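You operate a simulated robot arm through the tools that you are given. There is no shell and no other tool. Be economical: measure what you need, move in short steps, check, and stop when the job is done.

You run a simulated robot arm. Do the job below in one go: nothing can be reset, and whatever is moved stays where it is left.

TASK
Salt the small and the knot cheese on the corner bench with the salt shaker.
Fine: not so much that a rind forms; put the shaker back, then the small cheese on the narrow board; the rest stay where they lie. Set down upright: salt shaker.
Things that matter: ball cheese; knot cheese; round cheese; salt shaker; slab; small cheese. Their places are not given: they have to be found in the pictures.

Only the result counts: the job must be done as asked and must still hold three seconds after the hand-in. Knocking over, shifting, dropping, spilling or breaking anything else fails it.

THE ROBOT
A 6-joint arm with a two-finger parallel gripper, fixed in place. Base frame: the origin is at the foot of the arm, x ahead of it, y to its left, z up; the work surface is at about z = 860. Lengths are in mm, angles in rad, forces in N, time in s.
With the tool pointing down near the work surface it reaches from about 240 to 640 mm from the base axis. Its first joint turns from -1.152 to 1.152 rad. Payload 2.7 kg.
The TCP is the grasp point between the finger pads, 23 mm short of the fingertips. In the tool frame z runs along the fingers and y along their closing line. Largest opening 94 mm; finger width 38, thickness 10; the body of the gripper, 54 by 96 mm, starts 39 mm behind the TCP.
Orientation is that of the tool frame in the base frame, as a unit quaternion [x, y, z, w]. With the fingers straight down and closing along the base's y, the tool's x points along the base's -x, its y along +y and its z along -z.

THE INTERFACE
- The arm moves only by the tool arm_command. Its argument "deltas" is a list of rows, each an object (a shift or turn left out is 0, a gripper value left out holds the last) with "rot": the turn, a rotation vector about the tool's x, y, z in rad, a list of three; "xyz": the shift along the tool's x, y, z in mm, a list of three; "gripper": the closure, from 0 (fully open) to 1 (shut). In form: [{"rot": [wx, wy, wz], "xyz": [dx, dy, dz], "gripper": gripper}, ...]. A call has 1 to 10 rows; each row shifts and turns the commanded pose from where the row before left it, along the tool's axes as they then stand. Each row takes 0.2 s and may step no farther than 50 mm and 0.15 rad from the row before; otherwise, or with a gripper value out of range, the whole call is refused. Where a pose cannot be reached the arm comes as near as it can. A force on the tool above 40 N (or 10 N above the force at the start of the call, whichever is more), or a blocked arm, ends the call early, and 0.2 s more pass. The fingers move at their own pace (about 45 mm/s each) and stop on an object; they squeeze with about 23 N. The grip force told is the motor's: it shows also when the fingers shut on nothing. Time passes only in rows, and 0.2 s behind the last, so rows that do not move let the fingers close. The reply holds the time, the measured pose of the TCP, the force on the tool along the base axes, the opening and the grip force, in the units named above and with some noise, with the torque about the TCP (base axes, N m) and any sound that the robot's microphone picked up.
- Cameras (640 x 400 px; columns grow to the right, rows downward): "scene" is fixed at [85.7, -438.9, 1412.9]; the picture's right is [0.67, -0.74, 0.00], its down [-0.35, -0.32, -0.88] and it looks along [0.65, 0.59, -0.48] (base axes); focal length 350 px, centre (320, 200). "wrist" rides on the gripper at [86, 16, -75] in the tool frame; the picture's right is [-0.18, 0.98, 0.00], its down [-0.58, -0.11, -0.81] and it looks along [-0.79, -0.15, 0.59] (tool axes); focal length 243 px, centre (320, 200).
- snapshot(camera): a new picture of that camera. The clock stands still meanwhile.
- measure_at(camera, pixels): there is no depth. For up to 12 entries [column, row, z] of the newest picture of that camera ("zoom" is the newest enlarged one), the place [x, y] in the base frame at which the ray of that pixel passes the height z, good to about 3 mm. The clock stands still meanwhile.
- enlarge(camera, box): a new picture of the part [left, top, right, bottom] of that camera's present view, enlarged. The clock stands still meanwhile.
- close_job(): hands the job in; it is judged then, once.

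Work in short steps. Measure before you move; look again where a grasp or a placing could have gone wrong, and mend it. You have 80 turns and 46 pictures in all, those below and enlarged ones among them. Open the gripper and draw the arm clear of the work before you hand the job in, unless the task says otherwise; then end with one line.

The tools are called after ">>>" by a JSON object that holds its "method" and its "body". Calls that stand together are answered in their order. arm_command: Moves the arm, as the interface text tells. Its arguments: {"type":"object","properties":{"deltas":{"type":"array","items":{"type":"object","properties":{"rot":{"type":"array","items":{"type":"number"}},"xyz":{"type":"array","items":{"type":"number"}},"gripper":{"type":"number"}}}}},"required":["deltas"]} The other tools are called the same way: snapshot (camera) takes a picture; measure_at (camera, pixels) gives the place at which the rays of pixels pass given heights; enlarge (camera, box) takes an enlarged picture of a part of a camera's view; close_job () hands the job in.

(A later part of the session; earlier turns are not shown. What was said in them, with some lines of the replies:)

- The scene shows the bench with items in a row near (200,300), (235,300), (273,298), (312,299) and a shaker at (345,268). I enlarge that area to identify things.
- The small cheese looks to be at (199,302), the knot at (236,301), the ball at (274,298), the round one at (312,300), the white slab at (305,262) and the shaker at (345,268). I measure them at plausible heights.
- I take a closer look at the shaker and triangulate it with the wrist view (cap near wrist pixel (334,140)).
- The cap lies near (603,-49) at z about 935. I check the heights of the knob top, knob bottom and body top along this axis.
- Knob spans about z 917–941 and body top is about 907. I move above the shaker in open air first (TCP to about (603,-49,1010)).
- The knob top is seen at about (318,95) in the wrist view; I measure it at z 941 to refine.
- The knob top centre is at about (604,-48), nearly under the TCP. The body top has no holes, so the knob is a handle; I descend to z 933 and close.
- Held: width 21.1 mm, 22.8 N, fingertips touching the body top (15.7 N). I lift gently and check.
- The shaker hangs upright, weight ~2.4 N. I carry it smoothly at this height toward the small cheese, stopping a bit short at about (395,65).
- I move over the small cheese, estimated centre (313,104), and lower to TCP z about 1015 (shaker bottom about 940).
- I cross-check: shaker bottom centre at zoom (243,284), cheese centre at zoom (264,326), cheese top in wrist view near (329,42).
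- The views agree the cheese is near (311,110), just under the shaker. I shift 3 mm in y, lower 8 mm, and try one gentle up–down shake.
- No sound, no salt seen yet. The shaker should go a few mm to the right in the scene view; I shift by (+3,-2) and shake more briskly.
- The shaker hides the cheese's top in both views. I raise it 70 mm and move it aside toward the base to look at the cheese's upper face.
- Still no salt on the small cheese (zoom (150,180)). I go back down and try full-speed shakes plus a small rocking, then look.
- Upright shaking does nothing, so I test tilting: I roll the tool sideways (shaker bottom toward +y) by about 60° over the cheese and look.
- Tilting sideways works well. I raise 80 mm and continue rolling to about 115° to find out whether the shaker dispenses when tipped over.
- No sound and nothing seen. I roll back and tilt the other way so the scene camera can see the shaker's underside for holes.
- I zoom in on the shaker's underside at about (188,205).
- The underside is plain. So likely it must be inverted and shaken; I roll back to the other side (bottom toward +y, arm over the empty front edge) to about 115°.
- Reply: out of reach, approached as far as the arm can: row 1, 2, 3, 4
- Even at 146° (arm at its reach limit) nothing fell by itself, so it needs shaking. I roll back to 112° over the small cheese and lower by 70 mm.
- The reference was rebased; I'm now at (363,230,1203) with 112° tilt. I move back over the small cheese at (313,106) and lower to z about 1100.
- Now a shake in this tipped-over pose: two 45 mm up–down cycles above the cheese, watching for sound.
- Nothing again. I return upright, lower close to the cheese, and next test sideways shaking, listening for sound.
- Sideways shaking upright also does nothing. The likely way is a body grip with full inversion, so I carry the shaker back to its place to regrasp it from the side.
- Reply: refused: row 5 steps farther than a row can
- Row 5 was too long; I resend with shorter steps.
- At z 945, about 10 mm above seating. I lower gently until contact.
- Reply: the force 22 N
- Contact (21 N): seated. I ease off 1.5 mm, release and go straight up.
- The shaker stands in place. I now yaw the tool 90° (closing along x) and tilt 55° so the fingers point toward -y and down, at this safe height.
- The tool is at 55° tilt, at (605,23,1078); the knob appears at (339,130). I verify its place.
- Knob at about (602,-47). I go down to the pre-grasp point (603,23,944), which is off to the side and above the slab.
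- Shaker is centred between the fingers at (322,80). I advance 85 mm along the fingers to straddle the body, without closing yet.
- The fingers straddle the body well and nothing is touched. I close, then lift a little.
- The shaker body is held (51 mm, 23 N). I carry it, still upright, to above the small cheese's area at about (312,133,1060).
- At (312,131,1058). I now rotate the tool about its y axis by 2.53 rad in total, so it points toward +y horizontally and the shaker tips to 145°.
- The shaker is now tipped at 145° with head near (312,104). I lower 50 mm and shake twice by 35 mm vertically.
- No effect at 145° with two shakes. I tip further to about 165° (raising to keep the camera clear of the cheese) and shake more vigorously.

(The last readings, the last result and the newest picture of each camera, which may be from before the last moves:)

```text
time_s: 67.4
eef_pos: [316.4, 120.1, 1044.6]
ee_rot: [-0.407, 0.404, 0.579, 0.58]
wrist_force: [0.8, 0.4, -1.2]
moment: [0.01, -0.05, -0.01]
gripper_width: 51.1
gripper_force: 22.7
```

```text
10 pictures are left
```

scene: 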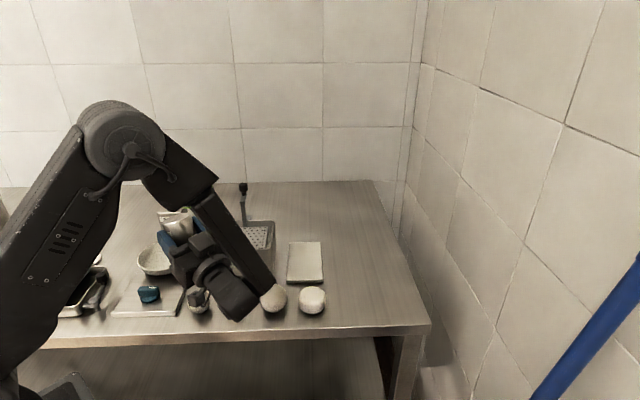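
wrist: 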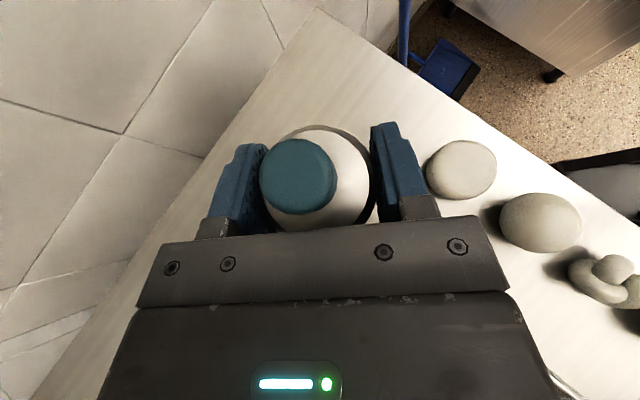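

The cheese is hidden by the camera arm at (198,298). I raise 110 mm and look at it.

>>> {"method": "arm_command", "body": {"deltas": [{"xyz": [-34, 0, 12.5]}, {"xyz": [-34, 0, 12.5]}, {"xyz": [-34, 0, 12.5]}, {}]}}

>>> {"method": "enlarge", "body": {"camera": "scene", "box": [160, 260, 260, 330]}}

```text
time_s: 68.4
eef_pos: [313.3, 121.4, 1153.3]
ee_rot: [-0.406, 0.405, 0.579, 0.58]
wrist_force: [0.4, 0.0, -1.2]
moment: [-0.01, 0.01, 0.02]
gripper_width: 51.1
gripper_force: 23.2
```

```text
5.71 times, centred on (210, 295) of scene
```

zoom: 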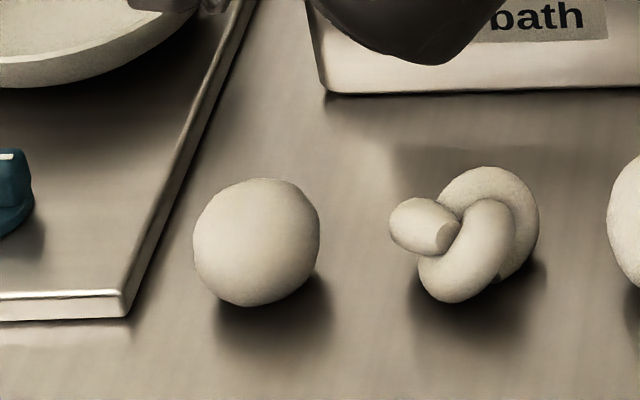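

I take a tight zoom of the small cheese alone, to see any fine grains.

>>> {"method": "enlarge", "body": {"camera": "scene", "box": [180, 287, 220, 312]}}

```text
16.00 times, centred on (200, 300) of scene
```

zoom: 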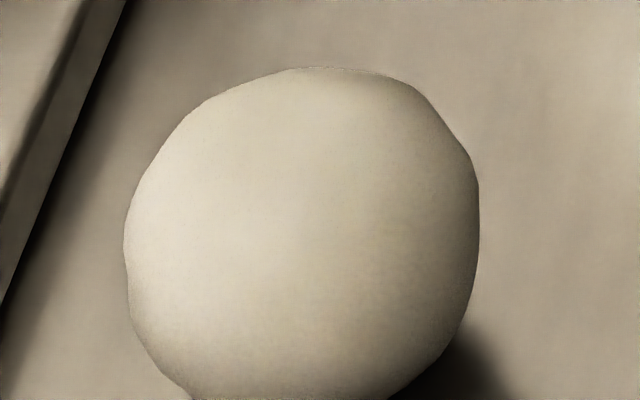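

Still no grains. I try sideways 50 mm shakes in the inverted pose, after lowering back to TCP z about 1052.

>>> {"method": "arm_command", "body": {"deltas": [{"xyz": [33, 0, -12]}, {"xyz": [33, 0, -12]}, {"xyz": [29, 0, -10.6]}, {"xyz": [0, 25, 0]}, {"xyz": [0, -50, 0]}, {"xyz": [0, 50, 0]}, {"xyz": [0, -50, 0]}, {"xyz": [0, 50, 0]}, {"xyz": [0, -25, 0]}, {}]}}

```text
time_s: 70.6
eef_pos: [314.3, 118.4, 1050.7]
ee_rot: [-0.406, 0.405, 0.578, 0.58]
wrist_force: [-0.4, 1.1, -1.8]
moment: [-0.03, -0.04, 0.01]
gripper_width: 50.9
gripper_force: 22.9
```

No sound. I raise to clear, then do full 50 mm vertical shakes here with added wrist flicks.

>>> {"method": "arm_command", "body": {"deltas": [{"xyz": [-47, 0, 17], "rot": [0, 0.15, 0]}, {"xyz": [44, 0, -23.5], "rot": [0, -0.15, 0]}, {"xyz": [-47, 0, 17], "rot": [0, 0.15, 0]}, {"xyz": [44, 0, -23.5], "rot": [0, -0.15, 0]}, {"xyz": [-47, 0, 17], "rot": [0, 0.15, 0]}, {"xyz": [44, 0, -23.5], "rot": [0, -0.15, 0]}, {"xyz": [-47, 0, 17]}, {"xyz": [-47, 0, 17]}, {}]}}

>>> {"method": "enlarge", "body": {"camera": "scene", "box": [170, 275, 250, 325]}}

```text
time_s: 72.6
eef_pos: [311.4, 75.1, 1157.9]
ee_rot: [-0.406, 0.404, 0.579, 0.58]
wrist_force: [0.4, 0.2, -1.3]
moment: [0.02, -0.03, 0.0]
gripper_width: 51.0
gripper_force: 22.9
```

```text
8.00 times, centred on (210, 300) of scene
```

zoom: 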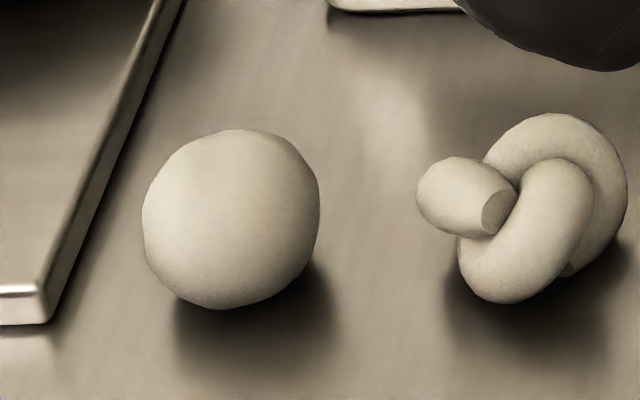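

Nothing still. I rotate the shaker back to upright (19 rows) to test the low, upright pose with stronger and longer shaking.

>>> {"method": "arm_command", "body": {"deltas": [{"rot": [0, 0.15, 0]}, {"rot": [0, 0.15, 0]}, {"rot": [0, 0.15, 0]}, {"rot": [0, 0.15, 0]}, {"rot": [0, 0.15, 0]}, {"rot": [0, 0.15, 0]}, {"rot": [0, 0.15, 0]}, {"rot": [0, 0.15, 0]}, {"rot": [0, 0.15, 0]}, {"rot": [0, 0.15, 0]}]}}

>>> {"method": "arm_command", "body": {"deltas": [{"rot": [0, 0.15, 0]}, {"rot": [0, 0.15, 0]}, {"rot": [0, 0.15, 0]}, {"rot": [0, 0.15, 0]}, {"rot": [0, 0.15, 0]}, {"rot": [0, 0.15, 0]}, {"rot": [0, 0.15, 0]}, {"rot": [0, 0.15, 0]}, {"rot": [0, 0.15, 0]}, {"rot": [0, 0.03, 0]}]}}

```text
time_s: 74.8
eef_pos: [313.1, 75.2, 1158.8]
ee_rot: [-0.691, 0.692, 0.146, 0.148]
wrist_force: [0.0, -1.5, -1.3]
moment: [-0.01, 0.01, 0.03]
gripper_width: 51.0
gripper_force: 23.3
```

```text
time_s: 77.0
eef_pos: [313.0, 76.9, 1158.4]
ee_rot: [-0.627, 0.628, -0.328, -0.325]
wrist_force: [-0.7, -0.3, -1.8]
moment: [0.02, 0.03, 0.01]
gripper_width: 51.1
gripper_force: 23.0
```

Upright at (313,77,1158). I move down over the small cheese to TCP z about 968 (shaker bottom about 933) and shake vertically at full speed.

>>> {"method": "arm_command", "body": {"deltas": [{"xyz": [-35, 0, 16.5]}, {"xyz": [-35, 0, 16.5]}, {"xyz": [-35, 0, 16.5]}, {"xyz": [-35, 0, 16.5]}, {"xyz": [-34, 0, 16.5]}, {}]}}

>>> {"method": "arm_command", "body": {"deltas": [{"xyz": [40.5, 0, -28.3]}, {"xyz": [-40.5, 0, 28.3]}, {"xyz": [40.5, 0, -28.3]}, {"xyz": [-40.5, 0, 28.3]}, {"xyz": [40.5, 0, -28.3]}, {"xyz": [-40.5, 0, 28.3]}, {"xyz": [0, 25, 0]}, {"xyz": [0, -50, 0]}, {"xyz": [0, 50, 0]}, {"xyz": [0, -25, 0]}]}}

>>> {"method": "enlarge", "body": {"camera": "scene", "box": [160, 255, 260, 325]}}

```text
time_s: 78.4
eef_pos: [311.9, 110.0, 967.4]
ee_rot: [-0.627, 0.628, -0.327, -0.325]
wrist_force: [0.2, 0.3, -2.0]
moment: [-0.01, 0.02, 0.02]
gripper_width: 51.3
gripper_force: 23.9
```

```text
time_s: 80.6
eef_pos: [316.3, 107.4, 967.4]
ee_rot: [0.628, -0.627, 0.328, 0.325]
wrist_force: [0.9, 0.5, -1.9]
moment: [-0.05, 0.02, -0.02]
gripper_width: 51.3
gripper_force: 22.9
```

```text
5.71 times, centred on (210, 290) of scene
```

zoom: 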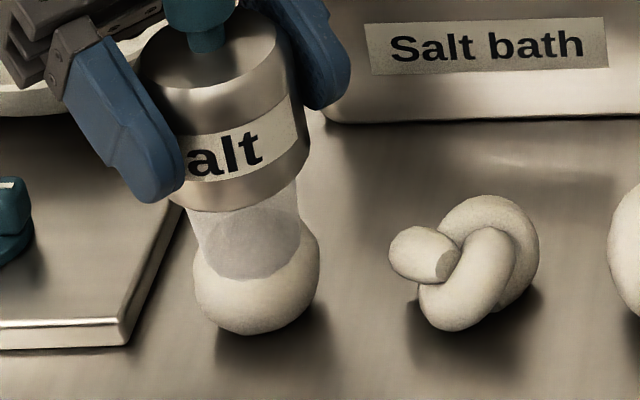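

Salt is now falling from the shaker's bottom (curtain at (250,235)) after the fast sideways shake. I hold still for one row and look whether the flow stopped and what the cheese looks like.

>>> {"method": "arm_command", "body": {"deltas": [{}]}}

>>> {"method": "enlarge", "body": {"camera": "scene", "box": [160, 255, 260, 325]}}

```text
time_s: 81.0
eef_pos: [315.0, 108.1, 966.8]
ee_rot: [-0.627, 0.628, -0.327, -0.324]
wrist_force: [-0.1, 0.9, -1.7]
moment: [-0.02, 0.03, -0.03]
gripper_width: 51.2
gripper_force: 23.1
```

```text
5.71 times, centred on (210, 290) of scene
```

zoom: 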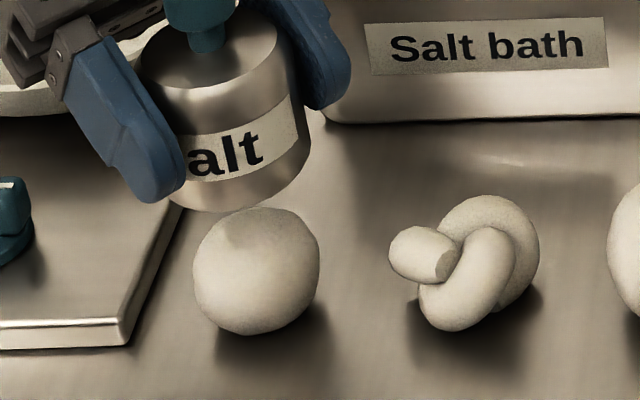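

The flow stopped at rest, so salt falls only during brisk shakes. The small cheese shows a faint dusted patch. I move gently to over the knot at (367,57).

>>> {"method": "arm_command", "body": {"deltas": [{"xyz": [4.9, -8.7, 7]}, {"xyz": [4.9, -8.7, 7]}, {"xyz": [4.9, -8.7, 7]}, {"xyz": [4.9, -8.7, 7]}, {"xyz": [4.9, -8.7, 7]}, {"xyz": [4.8, -8.5, 6.8]}, {}]}}

>>> {"method": "enlarge", "body": {"camera": "scene", "box": [180, 275, 260, 325]}}

```text
time_s: 82.6
eef_pos: [366.1, 57.1, 968.6]
ee_rot: [-0.627, 0.628, -0.327, -0.325]
wrist_force: [-0.2, 0.6, -1.1]
moment: [0.03, 0.0, -0.02]
gripper_width: 51.0
gripper_force: 22.9
```

```text
8.00 times, centred on (220, 300) of scene
```

zoom: 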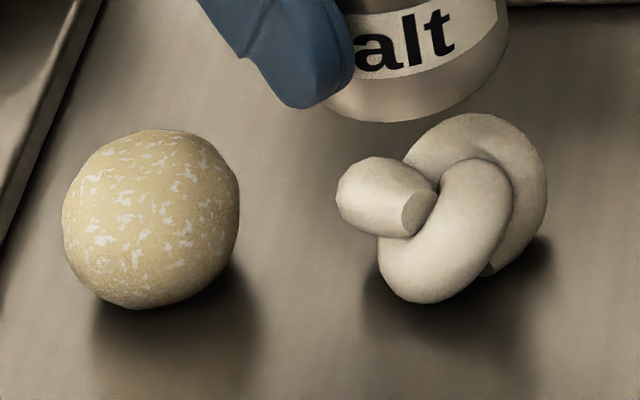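

The small cheese now shows white salt flakes. For the knot I give a shorter dose: one brisk sideways stroke, then wait about 1.6 s and look.

>>> {"method": "arm_command", "body": {"deltas": [{"xyz": [0, 25, 0]}, {"xyz": [0, -50, 0]}, {"xyz": [0, 25, 0]}, {}, {}, {}, {}, {}, {}, {}]}}

>>> {"method": "enlarge", "body": {"camera": "scene", "box": [180, 275, 260, 325]}}

```text
time_s: 84.8
eef_pos: [364.9, 58.2, 968.3]
ee_rot: [0.627, -0.627, 0.327, 0.325]
wrist_force: [0.6, -0.2, -2.3]
moment: [0.0, 0.02, 0.0]
gripper_width: 51.0
gripper_force: 23.1
```

```text
8.00 times, centred on (220, 300) of scene
```

zoom: 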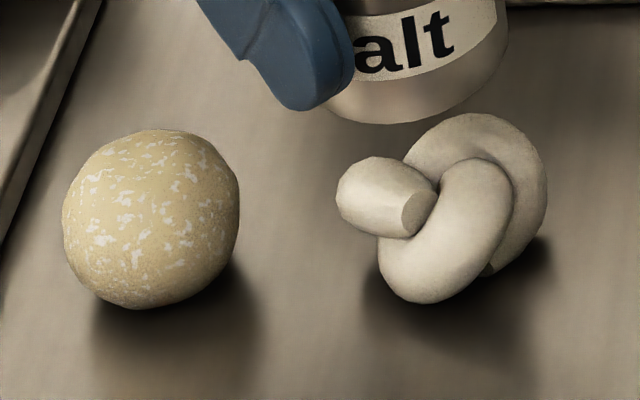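

The knot is unchanged, so the dose was too small. I repeat exactly the ten-row sequence used on the small cheese, then wait and look.

>>> {"method": "arm_command", "body": {"deltas": [{"xyz": [40.5, 0, -28.3]}, {"xyz": [-40.5, 0, 28.3]}, {"xyz": [40.5, 0, -28.3]}, {"xyz": [-40.5, 0, 28.3]}, {"xyz": [40.5, 0, -28.3]}, {"xyz": [-40.5, 0, 28.3]}, {"xyz": [0, 25, 0]}, {"xyz": [0, -50, 0]}, {"xyz": [0, 50, 0]}, {"xyz": [0, -25, 0]}]}}

>>> {"method": "arm_command", "body": {"deltas": [{}, {}, {}, {}, {}, {}, {}, {}]}}

>>> {"method": "enlarge", "body": {"camera": "scene", "box": [180, 275, 260, 325]}}

```text
time_s: 87.0
eef_pos: [365.6, 55.6, 969.8]
ee_rot: [-0.627, 0.628, -0.327, -0.326]
wrist_force: [0.1, -0.2, -1.0]
moment: [-0.01, 0.03, -0.04]
gripper_width: 51.4
gripper_force: 22.5
```

```text
time_s: 88.8
eef_pos: [364.9, 57.3, 968.5]
ee_rot: [-0.627, 0.628, -0.327, -0.325]
wrist_force: [0.4, 0.2, -1.6]
moment: [0.01, -0.03, 0.02]
gripper_width: 50.9
gripper_force: 23.1
```

```text
8.00 times, centred on (220, 300) of scene
```

zoom: 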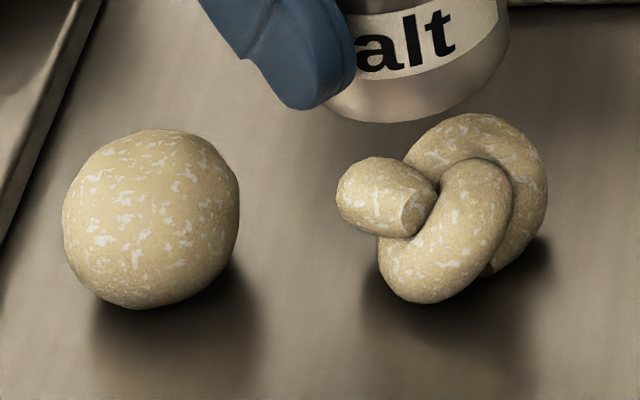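

Both cheeses now show the same salted look. I lift the shaker gently and carry it back toward its place.

>>> {"method": "arm_command", "body": {"deltas": [{"xyz": [6, 0, -4]}, {"xyz": [12, 0, -8.5]}, {"xyz": [16, 0, -11]}, {"xyz": [16, 0, -11]}, {"xyz": [12, 0, -8.5]}, {"xyz": [4, 0, -3]}, {"xyz": [2, -8, 3]}, {"xyz": [4, -16, 6]}, {"xyz": [6, -24, 9]}, {"xyz": [6.5, -27, 9.7]}]}}

>>> {"method": "arm_command", "body": {"deltas": [{"xyz": [7, -27, 10]}, {"xyz": [7, -27, 10]}, {"xyz": [7, -27, 10]}, {"xyz": [7, -27, 9.8]}, {"xyz": [6, -24, 8.5]}, {"xyz": [4.5, -18, 6]}, {"xyz": [2.3, -10.5, 3]}, {"xyz": [0, -3, 0]}, {}]}}

```text
time_s: 91.0
eef_pos: [441.2, 23.9, 1049.9]
ee_rot: [0.628, -0.627, 0.328, 0.325]
wrist_force: [-0.2, -0.9, -1.9]
moment: [0.02, -0.01, -0.02]
gripper_width: 51.2
gripper_force: 23.2
```

```text
time_s: 93.0
eef_pos: [604.3, -46.2, 1049.8]
ee_rot: [-0.627, 0.628, -0.327, -0.325]
wrist_force: [0.5, 0.0, -1.0]
moment: [0.01, 0.02, 0.01]
gripper_width: 51.1
gripper_force: 23.0
```

At (604,-46,1050). I lower straight down 145 mm to just above seating.

>>> {"method": "arm_command", "body": {"deltas": [{"xyz": [-12, 0, 8.4]}, {"xyz": [-22.1, 0, 15.5]}, {"xyz": [-24.6, 0, 17.2]}, {"xyz": [-24.6, 0, 17.2]}, {"xyz": [-20.5, 0, 14.3]}, {"xyz": [-11.5, 0, 8]}, {"xyz": [-4, 0, 3.5]}, {}]}}

```text
time_s: 94.8
eef_pos: [603.4, -44.0, 903.1]
ee_rot: [-0.627, 0.627, -0.328, -0.325]
wrist_force: [0.9, -0.1, -1.2]
moment: [-0.01, -0.01, 0.01]
gripper_width: 51.2
gripper_force: 22.9
```

8 mm above seating; I correct y by -3.5 mm and lower in small steps until contact.

>>> {"method": "arm_command", "body": {"deltas": [{"xyz": [2, 0, 2.9]}, {"xyz": [-3.3, 0, 2.3]}, {"xyz": [-1.6, 0, 1.1]}, {"xyz": [-0.8, 0, 0.6]}, {"xyz": [-0.8, 0, 0.6]}, {}]}}

```text
time_s: 96.2
eef_pos: [603.7, -49.1, 895.9]
ee_rot: [-0.627, 0.628, -0.327, -0.325]
wrist_force: [-0.6, 0.2, -1.4]
moment: [-0.01, 0.02, -0.03]
gripper_width: 51.1
gripper_force: 22.8
```

No contact yet at 895.9; I continue in sub-millimetre steps.

>>> {"method": "arm_command", "body": {"deltas": [{"xyz": [-0.8, 0, 0.6]}, {"xyz": [-0.6, 0, 0.4]}, {"xyz": [-0.6, 0, 0.4]}, {}]}}

```text
time_s: 97.2
eef_pos: [604.4, -49.5, 894.1]
ee_rot: [-0.627, 0.628, -0.329, -0.324]
wrist_force: [-2.9, 3.4, 13.9]
moment: [0.36, 0.39, 0.03]
gripper_width: 51.0
gripper_force: 23.1
```

Contact (14 N): seated. I open, back straight out along the fingers, then rise.

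>>> {"method": "arm_command", "body": {"deltas": [{"gripper": 0}, {}, {}, {}, {"xyz": [0, 0, -20]}, {"xyz": [0, 0, -30]}, {"xyz": [0, 0, -40]}, {"xyz": [30, 0, -20]}, {"xyz": [40, 0, -28]}, {"xyz": [40, 0, -28]}]}}

>>> {"method": "snapshot", "body": {"camera": "wrist"}}

```text
time_s: 99.4
eef_pos: [605.1, 19.1, 1079.5]
ee_rot: [-0.627, 0.628, -0.326, -0.326]
wrist_force: [-0.2, 1.0, -0.2]
moment: [-0.01, 0.02, 0.01]
gripper_width: 93.9
gripper_force: 0.0
```

```text
1 pictures are left
```

wrist: 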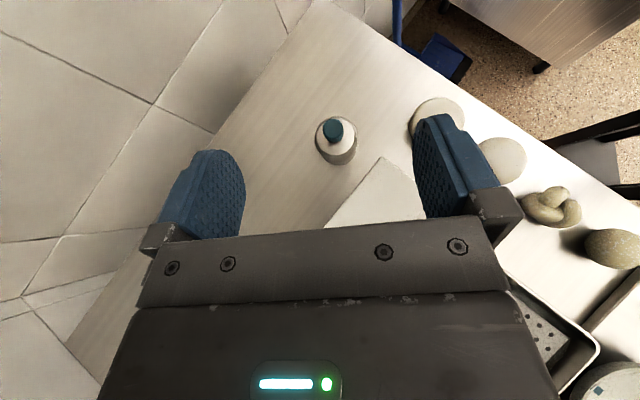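

The shaker stands upright in its place. I use this downward view to measure the small cheese (612,249), knot (551,207) and slab corner (384,157).

>>> {"method": "measure_at", "body": {"camera": "wrist", "pixels": [[612, 249, 882], [584, 249, 882], [612, 229, 882], [612, 269, 882], [551, 207, 880], [384, 157, 868], [327, 227, 868], [500, 160, 885], [334, 131, 943]]}}

>>> {"method": "measure_at", "body": {"camera": "scene", "pixels": [[198.9, 302.3, 880], [187.8, 302.3, 880], [210, 302.3, 880]]}}

```text
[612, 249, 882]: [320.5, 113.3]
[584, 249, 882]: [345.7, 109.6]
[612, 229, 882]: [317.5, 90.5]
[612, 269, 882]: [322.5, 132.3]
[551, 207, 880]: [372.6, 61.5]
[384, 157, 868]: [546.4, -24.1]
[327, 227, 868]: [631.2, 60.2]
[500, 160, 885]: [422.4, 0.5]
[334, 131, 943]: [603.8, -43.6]
```

```text
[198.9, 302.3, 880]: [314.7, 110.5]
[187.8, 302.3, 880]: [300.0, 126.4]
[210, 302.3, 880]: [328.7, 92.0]
```

Small cheese is at about (315,109). I check the metal board's edge near it, to choose finger placement.

>>> {"method": "measure_at", "body": {"camera": "scene", "pixels": [[192.5, 275, 872], [180, 305, 872], [177, 315, 872], [192.5, 275, 862], [180, 305, 862], [206, 240, 872]]}}

>>> {"method": "arm_command", "body": {"deltas": [{"rot": [0, -0.15, 0]}, {"rot": [0, -0.15, 0]}, {"rot": [0, -0.15, 0]}, {"rot": [0, -0.15, 0]}, {"rot": [0, -0.15, 0]}, {"rot": [0, -0.15, 0]}, {"rot": [0, -0.06, 0]}, {}]}}

```text
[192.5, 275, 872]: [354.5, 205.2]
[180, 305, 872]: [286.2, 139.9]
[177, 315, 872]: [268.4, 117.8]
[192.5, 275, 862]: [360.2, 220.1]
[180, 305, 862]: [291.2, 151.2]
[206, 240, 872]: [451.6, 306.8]
```

```text
time_s: 101.2
eef_pos: [602.0, 23.1, 1079.5]
ee_rot: [-0.707, 0.707, 0.0, 0.003]
wrist_force: [-0.2, -1.2, 1.5]
moment: [-0.02, 0.03, 0.06]
gripper_width: 94.2
gripper_force: 0.1
```

The board edge runs parallel to (1,1), 42 mm off, so closing along (1,1) is clear. I turn the tool about its axis by +2.356 rad at this height.

>>> {"method": "arm_command", "body": {"deltas": [{"rot": [0, 0, 0.15]}, {"rot": [0, 0, 0.15]}, {"rot": [0, 0, 0.15]}, {"rot": [0, 0, 0.15]}, {"rot": [0, 0, 0.15]}, {"rot": [0, 0, 0.15]}, {"rot": [0, 0, 0.15]}, {"rot": [0, 0, 0.15]}, {"rot": [0, 0, 0.15]}, {"rot": [0, 0, 0.15]}]}}

>>> {"method": "arm_command", "body": {"deltas": [{"rot": [0, 0, 0.15]}, {"rot": [0, 0, 0.15]}, {"rot": [0, 0, 0.15]}, {"rot": [0, 0, 0.15]}, {"rot": [0, 0, 0.15]}, {"rot": [0, 0, 0.106]}, {}]}}

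```text
time_s: 103.4
eef_pos: [604.3, 21.3, 1077.9]
ee_rot: [-0.035, 0.999, 0.001, 0.003]
wrist_force: [0.1, 0.6, -0.8]
moment: [0.02, 0.01, -0.01]
gripper_width: 93.7
gripper_force: 0.0
```

```text
time_s: 105.0
eef_pos: [603.6, 23.0, 1077.7]
ee_rot: [0.383, 0.924, 0.001, 0.002]
wrist_force: [0.0, -0.3, 0.5]
moment: [-0.01, 0.03, 0.0]
gripper_width: 93.9
gripper_force: 0.1
```

The closing axis is now along (1,1). I move to above the small cheese at (315,109), still at z 1078.

>>> {"method": "arm_command", "body": {"deltas": [{"xyz": [33.1, -17.9, 0]}, {"xyz": [33.1, -17.9, 0]}, {"xyz": [33.1, -17.9, 0]}, {"xyz": [33.1, -17.9, 0]}, {"xyz": [33.1, -17.9, 0]}, {"xyz": [33.1, -17.9, 0]}, {"xyz": [33.1, -17.9, 0]}, {"xyz": [33.1, -17.9, 0], "gripper": 0.15}, {}]}}

```text
time_s: 107.0
eef_pos: [315.4, 107.2, 1079.3]
ee_rot: [0.382, 0.924, 0.002, 0.002]
wrist_force: [0.1, -0.5, -1.1]
moment: [0.0, 0.0, -0.02]
gripper_width: 80.0
gripper_force: 0.0
```

Opening 80 mm. I descend to TCP z about 888 around the cheese, then close.

>>> {"method": "arm_command", "body": {"deltas": [{"xyz": [0, 1, 40]}, {"xyz": [0, 0, 40]}, {"xyz": [0, 0, 40]}, {"xyz": [0, 0, 35]}, {"xyz": [0, 0, 25]}, {"xyz": [0, 0, 10]}, {}]}}

>>> {"method": "arm_command", "body": {"deltas": [{"gripper": 1}, {}, {}, {}, {}]}}

```text
time_s: 108.6
eef_pos: [315.6, 110.1, 886.3]
ee_rot: [0.382, 0.924, 0.001, 0.001]
wrist_force: [-0.8, 0.1, 0.1]
moment: [-0.02, 0.01, -0.01]
gripper_width: 79.6
gripper_force: 0.0
```

```text
time_s: 109.8
eef_pos: [316.9, 109.0, 887.8]
ee_rot: [0.383, 0.924, 0.001, 0.002]
wrist_force: [0.3, 0.5, 0.0]
moment: [-0.04, 0.03, 0.02]
gripper_width: 42.5
gripper_force: 23.0
```

Gripped at 42.5 mm. I lift 150 mm.

>>> {"method": "arm_command", "body": {"deltas": [{"xyz": [0, 0, -10]}, {"xyz": [0, 0, -30]}, {"xyz": [0, 0, -40]}, {"xyz": [0, 0, -40]}, {"xyz": [0, 0, -30]}, {}]}}

```text
time_s: 111.2
eef_pos: [314.0, 108.5, 1037.9]
ee_rot: [0.382, 0.924, 0.001, 0.002]
wrist_force: [0.5, -0.7, 0.0]
moment: [-0.01, -0.02, 0.0]
gripper_width: 42.4
gripper_force: 23.0
```

Cheese is held. Before moving I check the bath rim and lever positions against the camera and gripper envelope at the slab.

>>> {"method": "measure_at", "body": {"camera": "scene", "pixels": [[272, 273, 860], [274, 262, 900], [273, 248, 920], [274, 222, 920], [243, 187, 1000], [243, 222, 930]]}}

```text
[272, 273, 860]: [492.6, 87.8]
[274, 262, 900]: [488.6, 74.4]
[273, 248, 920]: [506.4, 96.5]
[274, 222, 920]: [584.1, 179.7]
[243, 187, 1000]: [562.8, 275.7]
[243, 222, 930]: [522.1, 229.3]
```

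Camera clears the rim by about 35 mm. I carry the cheese to above the slab centre at (572,53).

>>> {"method": "arm_command", "body": {"deltas": [{"xyz": [-14, 9, 0]}, {"xyz": [-27.7, 17.9, 0]}, {"xyz": [-32, 20.5, 0]}, {"xyz": [-32, 20.5, 0]}, {"xyz": [-32, 20.5, 0]}, {"xyz": [-32, 20.5, 0]}, {"xyz": [-27.7, 17.9, 0]}, {"xyz": [-18, 12, 0]}, {"xyz": [-6.3, 4.4, 0]}, {}]}}

>>> {"method": "arm_command", "body": {"deltas": [{"xyz": [0, 0, 35]}, {"xyz": [0, 0, 40]}, {"xyz": [0, 0, 30]}, {"xyz": [0, 0, 20]}, {"xyz": [0, 0, 7]}, {}]}}

```text
time_s: 113.4
eef_pos: [575.2, 53.3, 1039.0]
ee_rot: [0.382, 0.924, 0.001, 0.002]
wrist_force: [-0.4, -1.1, -1.0]
moment: [0.0, 0.03, 0.02]
gripper_width: 42.2
gripper_force: 23.0
```

```text
time_s: 114.8
eef_pos: [575.1, 54.9, 906.4]
ee_rot: [0.382, 0.924, 0.001, 0.002]
wrist_force: [-0.6, -0.1, -1.7]
moment: [0.02, 0.02, -0.04]
gripper_width: 42.5
gripper_force: 23.6
```

At z 906 with no contact; I lower in 1.5 mm steps, watching the force.

>>> {"method": "arm_command", "body": {"deltas": [{"xyz": [0, 0, 2]}, {"xyz": [0, 0, 2]}, {"xyz": [0, 0, 1.5]}, {}]}}

```text
time_s: 115.8
eef_pos: [573.0, 54.3, 900.2]
ee_rot: [0.382, 0.924, 0.001, 0.002]
wrist_force: [-0.1, 0.5, -0.5]
moment: [-0.01, 0.0, 0.0]
gripper_width: 42.5
gripper_force: 23.2
```

Still free at 900; further small steps.

>>> {"method": "arm_command", "body": {"deltas": [{"xyz": [0, 0, 1]}, {"xyz": [0, 0, 1]}, {"xyz": [0, 0, 1]}, {}]}}

```text
time_s: 116.8
eef_pos: [575.1, 54.7, 899.0]
ee_rot: [0.382, 0.924, 0.002, 0.001]
wrist_force: [-2.6, 1.9, 7.1]
moment: [0.08, 0.04, -0.01]
gripper_width: 42.5
gripper_force: 22.7
```

Contact (7 N) — the cheese rests on the slab. I open the fingers, wait, then rise straight up.

>>> {"method": "arm_command", "body": {"deltas": [{"gripper": 0.45}, {"gripper": 0.3}, {"gripper": 0.2}, {}, {}, {"xyz": [0, 0, -15]}, {"xyz": [0, 0, -30]}, {"xyz": [0, 0, -40]}, {"xyz": [0, 0, -45]}, {"xyz": [0, 0, -45]}]}}

>>> {"method": "arm_command", "body": {"deltas": [{"xyz": [35, -10, -35], "gripper": 0}, {"xyz": [35, -10, -35]}, {"xyz": [35, -10, -30]}, {"xyz": [35, -10, 0]}, {"xyz": [40, -10, 0]}, {}]}}

>>> {"method": "snapshot", "body": {"camera": "scene"}}

```text
time_s: 119.0
eef_pos: [574.5, 52.9, 1075.5]
ee_rot: [0.382, 0.924, 0.001, 0.001]
wrist_force: [0.6, -0.4, 0.1]
moment: [-0.01, -0.02, -0.01]
gripper_width: 75.3
gripper_force: 0.0
```

```text
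refused: row 1 steps farther than a row can; nothing moved
```

```text
0 pictures are left
```

scene: 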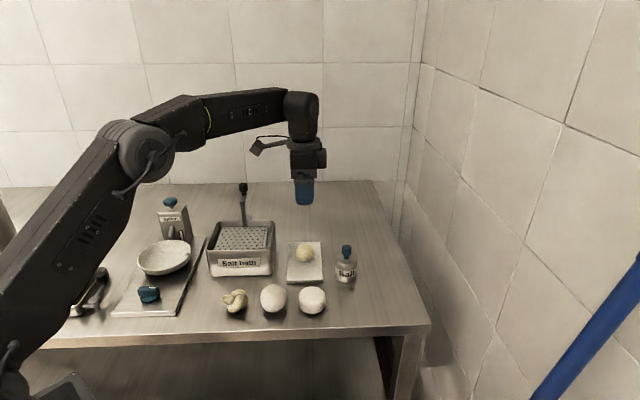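

The small cheese rests on the narrow board at (305,253), and the shaker stands at (346,266). I draw the arm farther up and clear with the gripper open.

>>> {"method": "arm_command", "body": {"deltas": [{"xyz": [0, 0, -40], "gripper": 0}, {"xyz": [0, 0, -40]}, {"xyz": [30, -10, -30]}, {"xyz": [35, -10, -30]}, {"xyz": [40, -10, -20]}, {"xyz": [40, -10, 0]}, {}, {}]}}

```text
time_s: 120.8
eef_pos: [442.8, 129.4, 1232.8]
ee_rot: [0.382, 0.924, 0.001, 0.002]
wrist_force: [0.1, -0.1, 0.5]
moment: [-0.01, -0.01, 0.01]
gripper_width: 94.1
gripper_force: 0.1
```

The arm is clear, with the gripper open; I hand in the job.

>>> {"method": "close_job", "body": {}}

```text
The job is handed in.
```

I salted the small and knot cheeses, put the shaker back upright in its place, and set the small cheese on the narrow board. Both cheeses show the same flaked, slightly yellow salted look. I can't be sure it stays short of a rind: earlier test shakes may have added extra salt to the small cheese. I took the white slab to be the narrow board.
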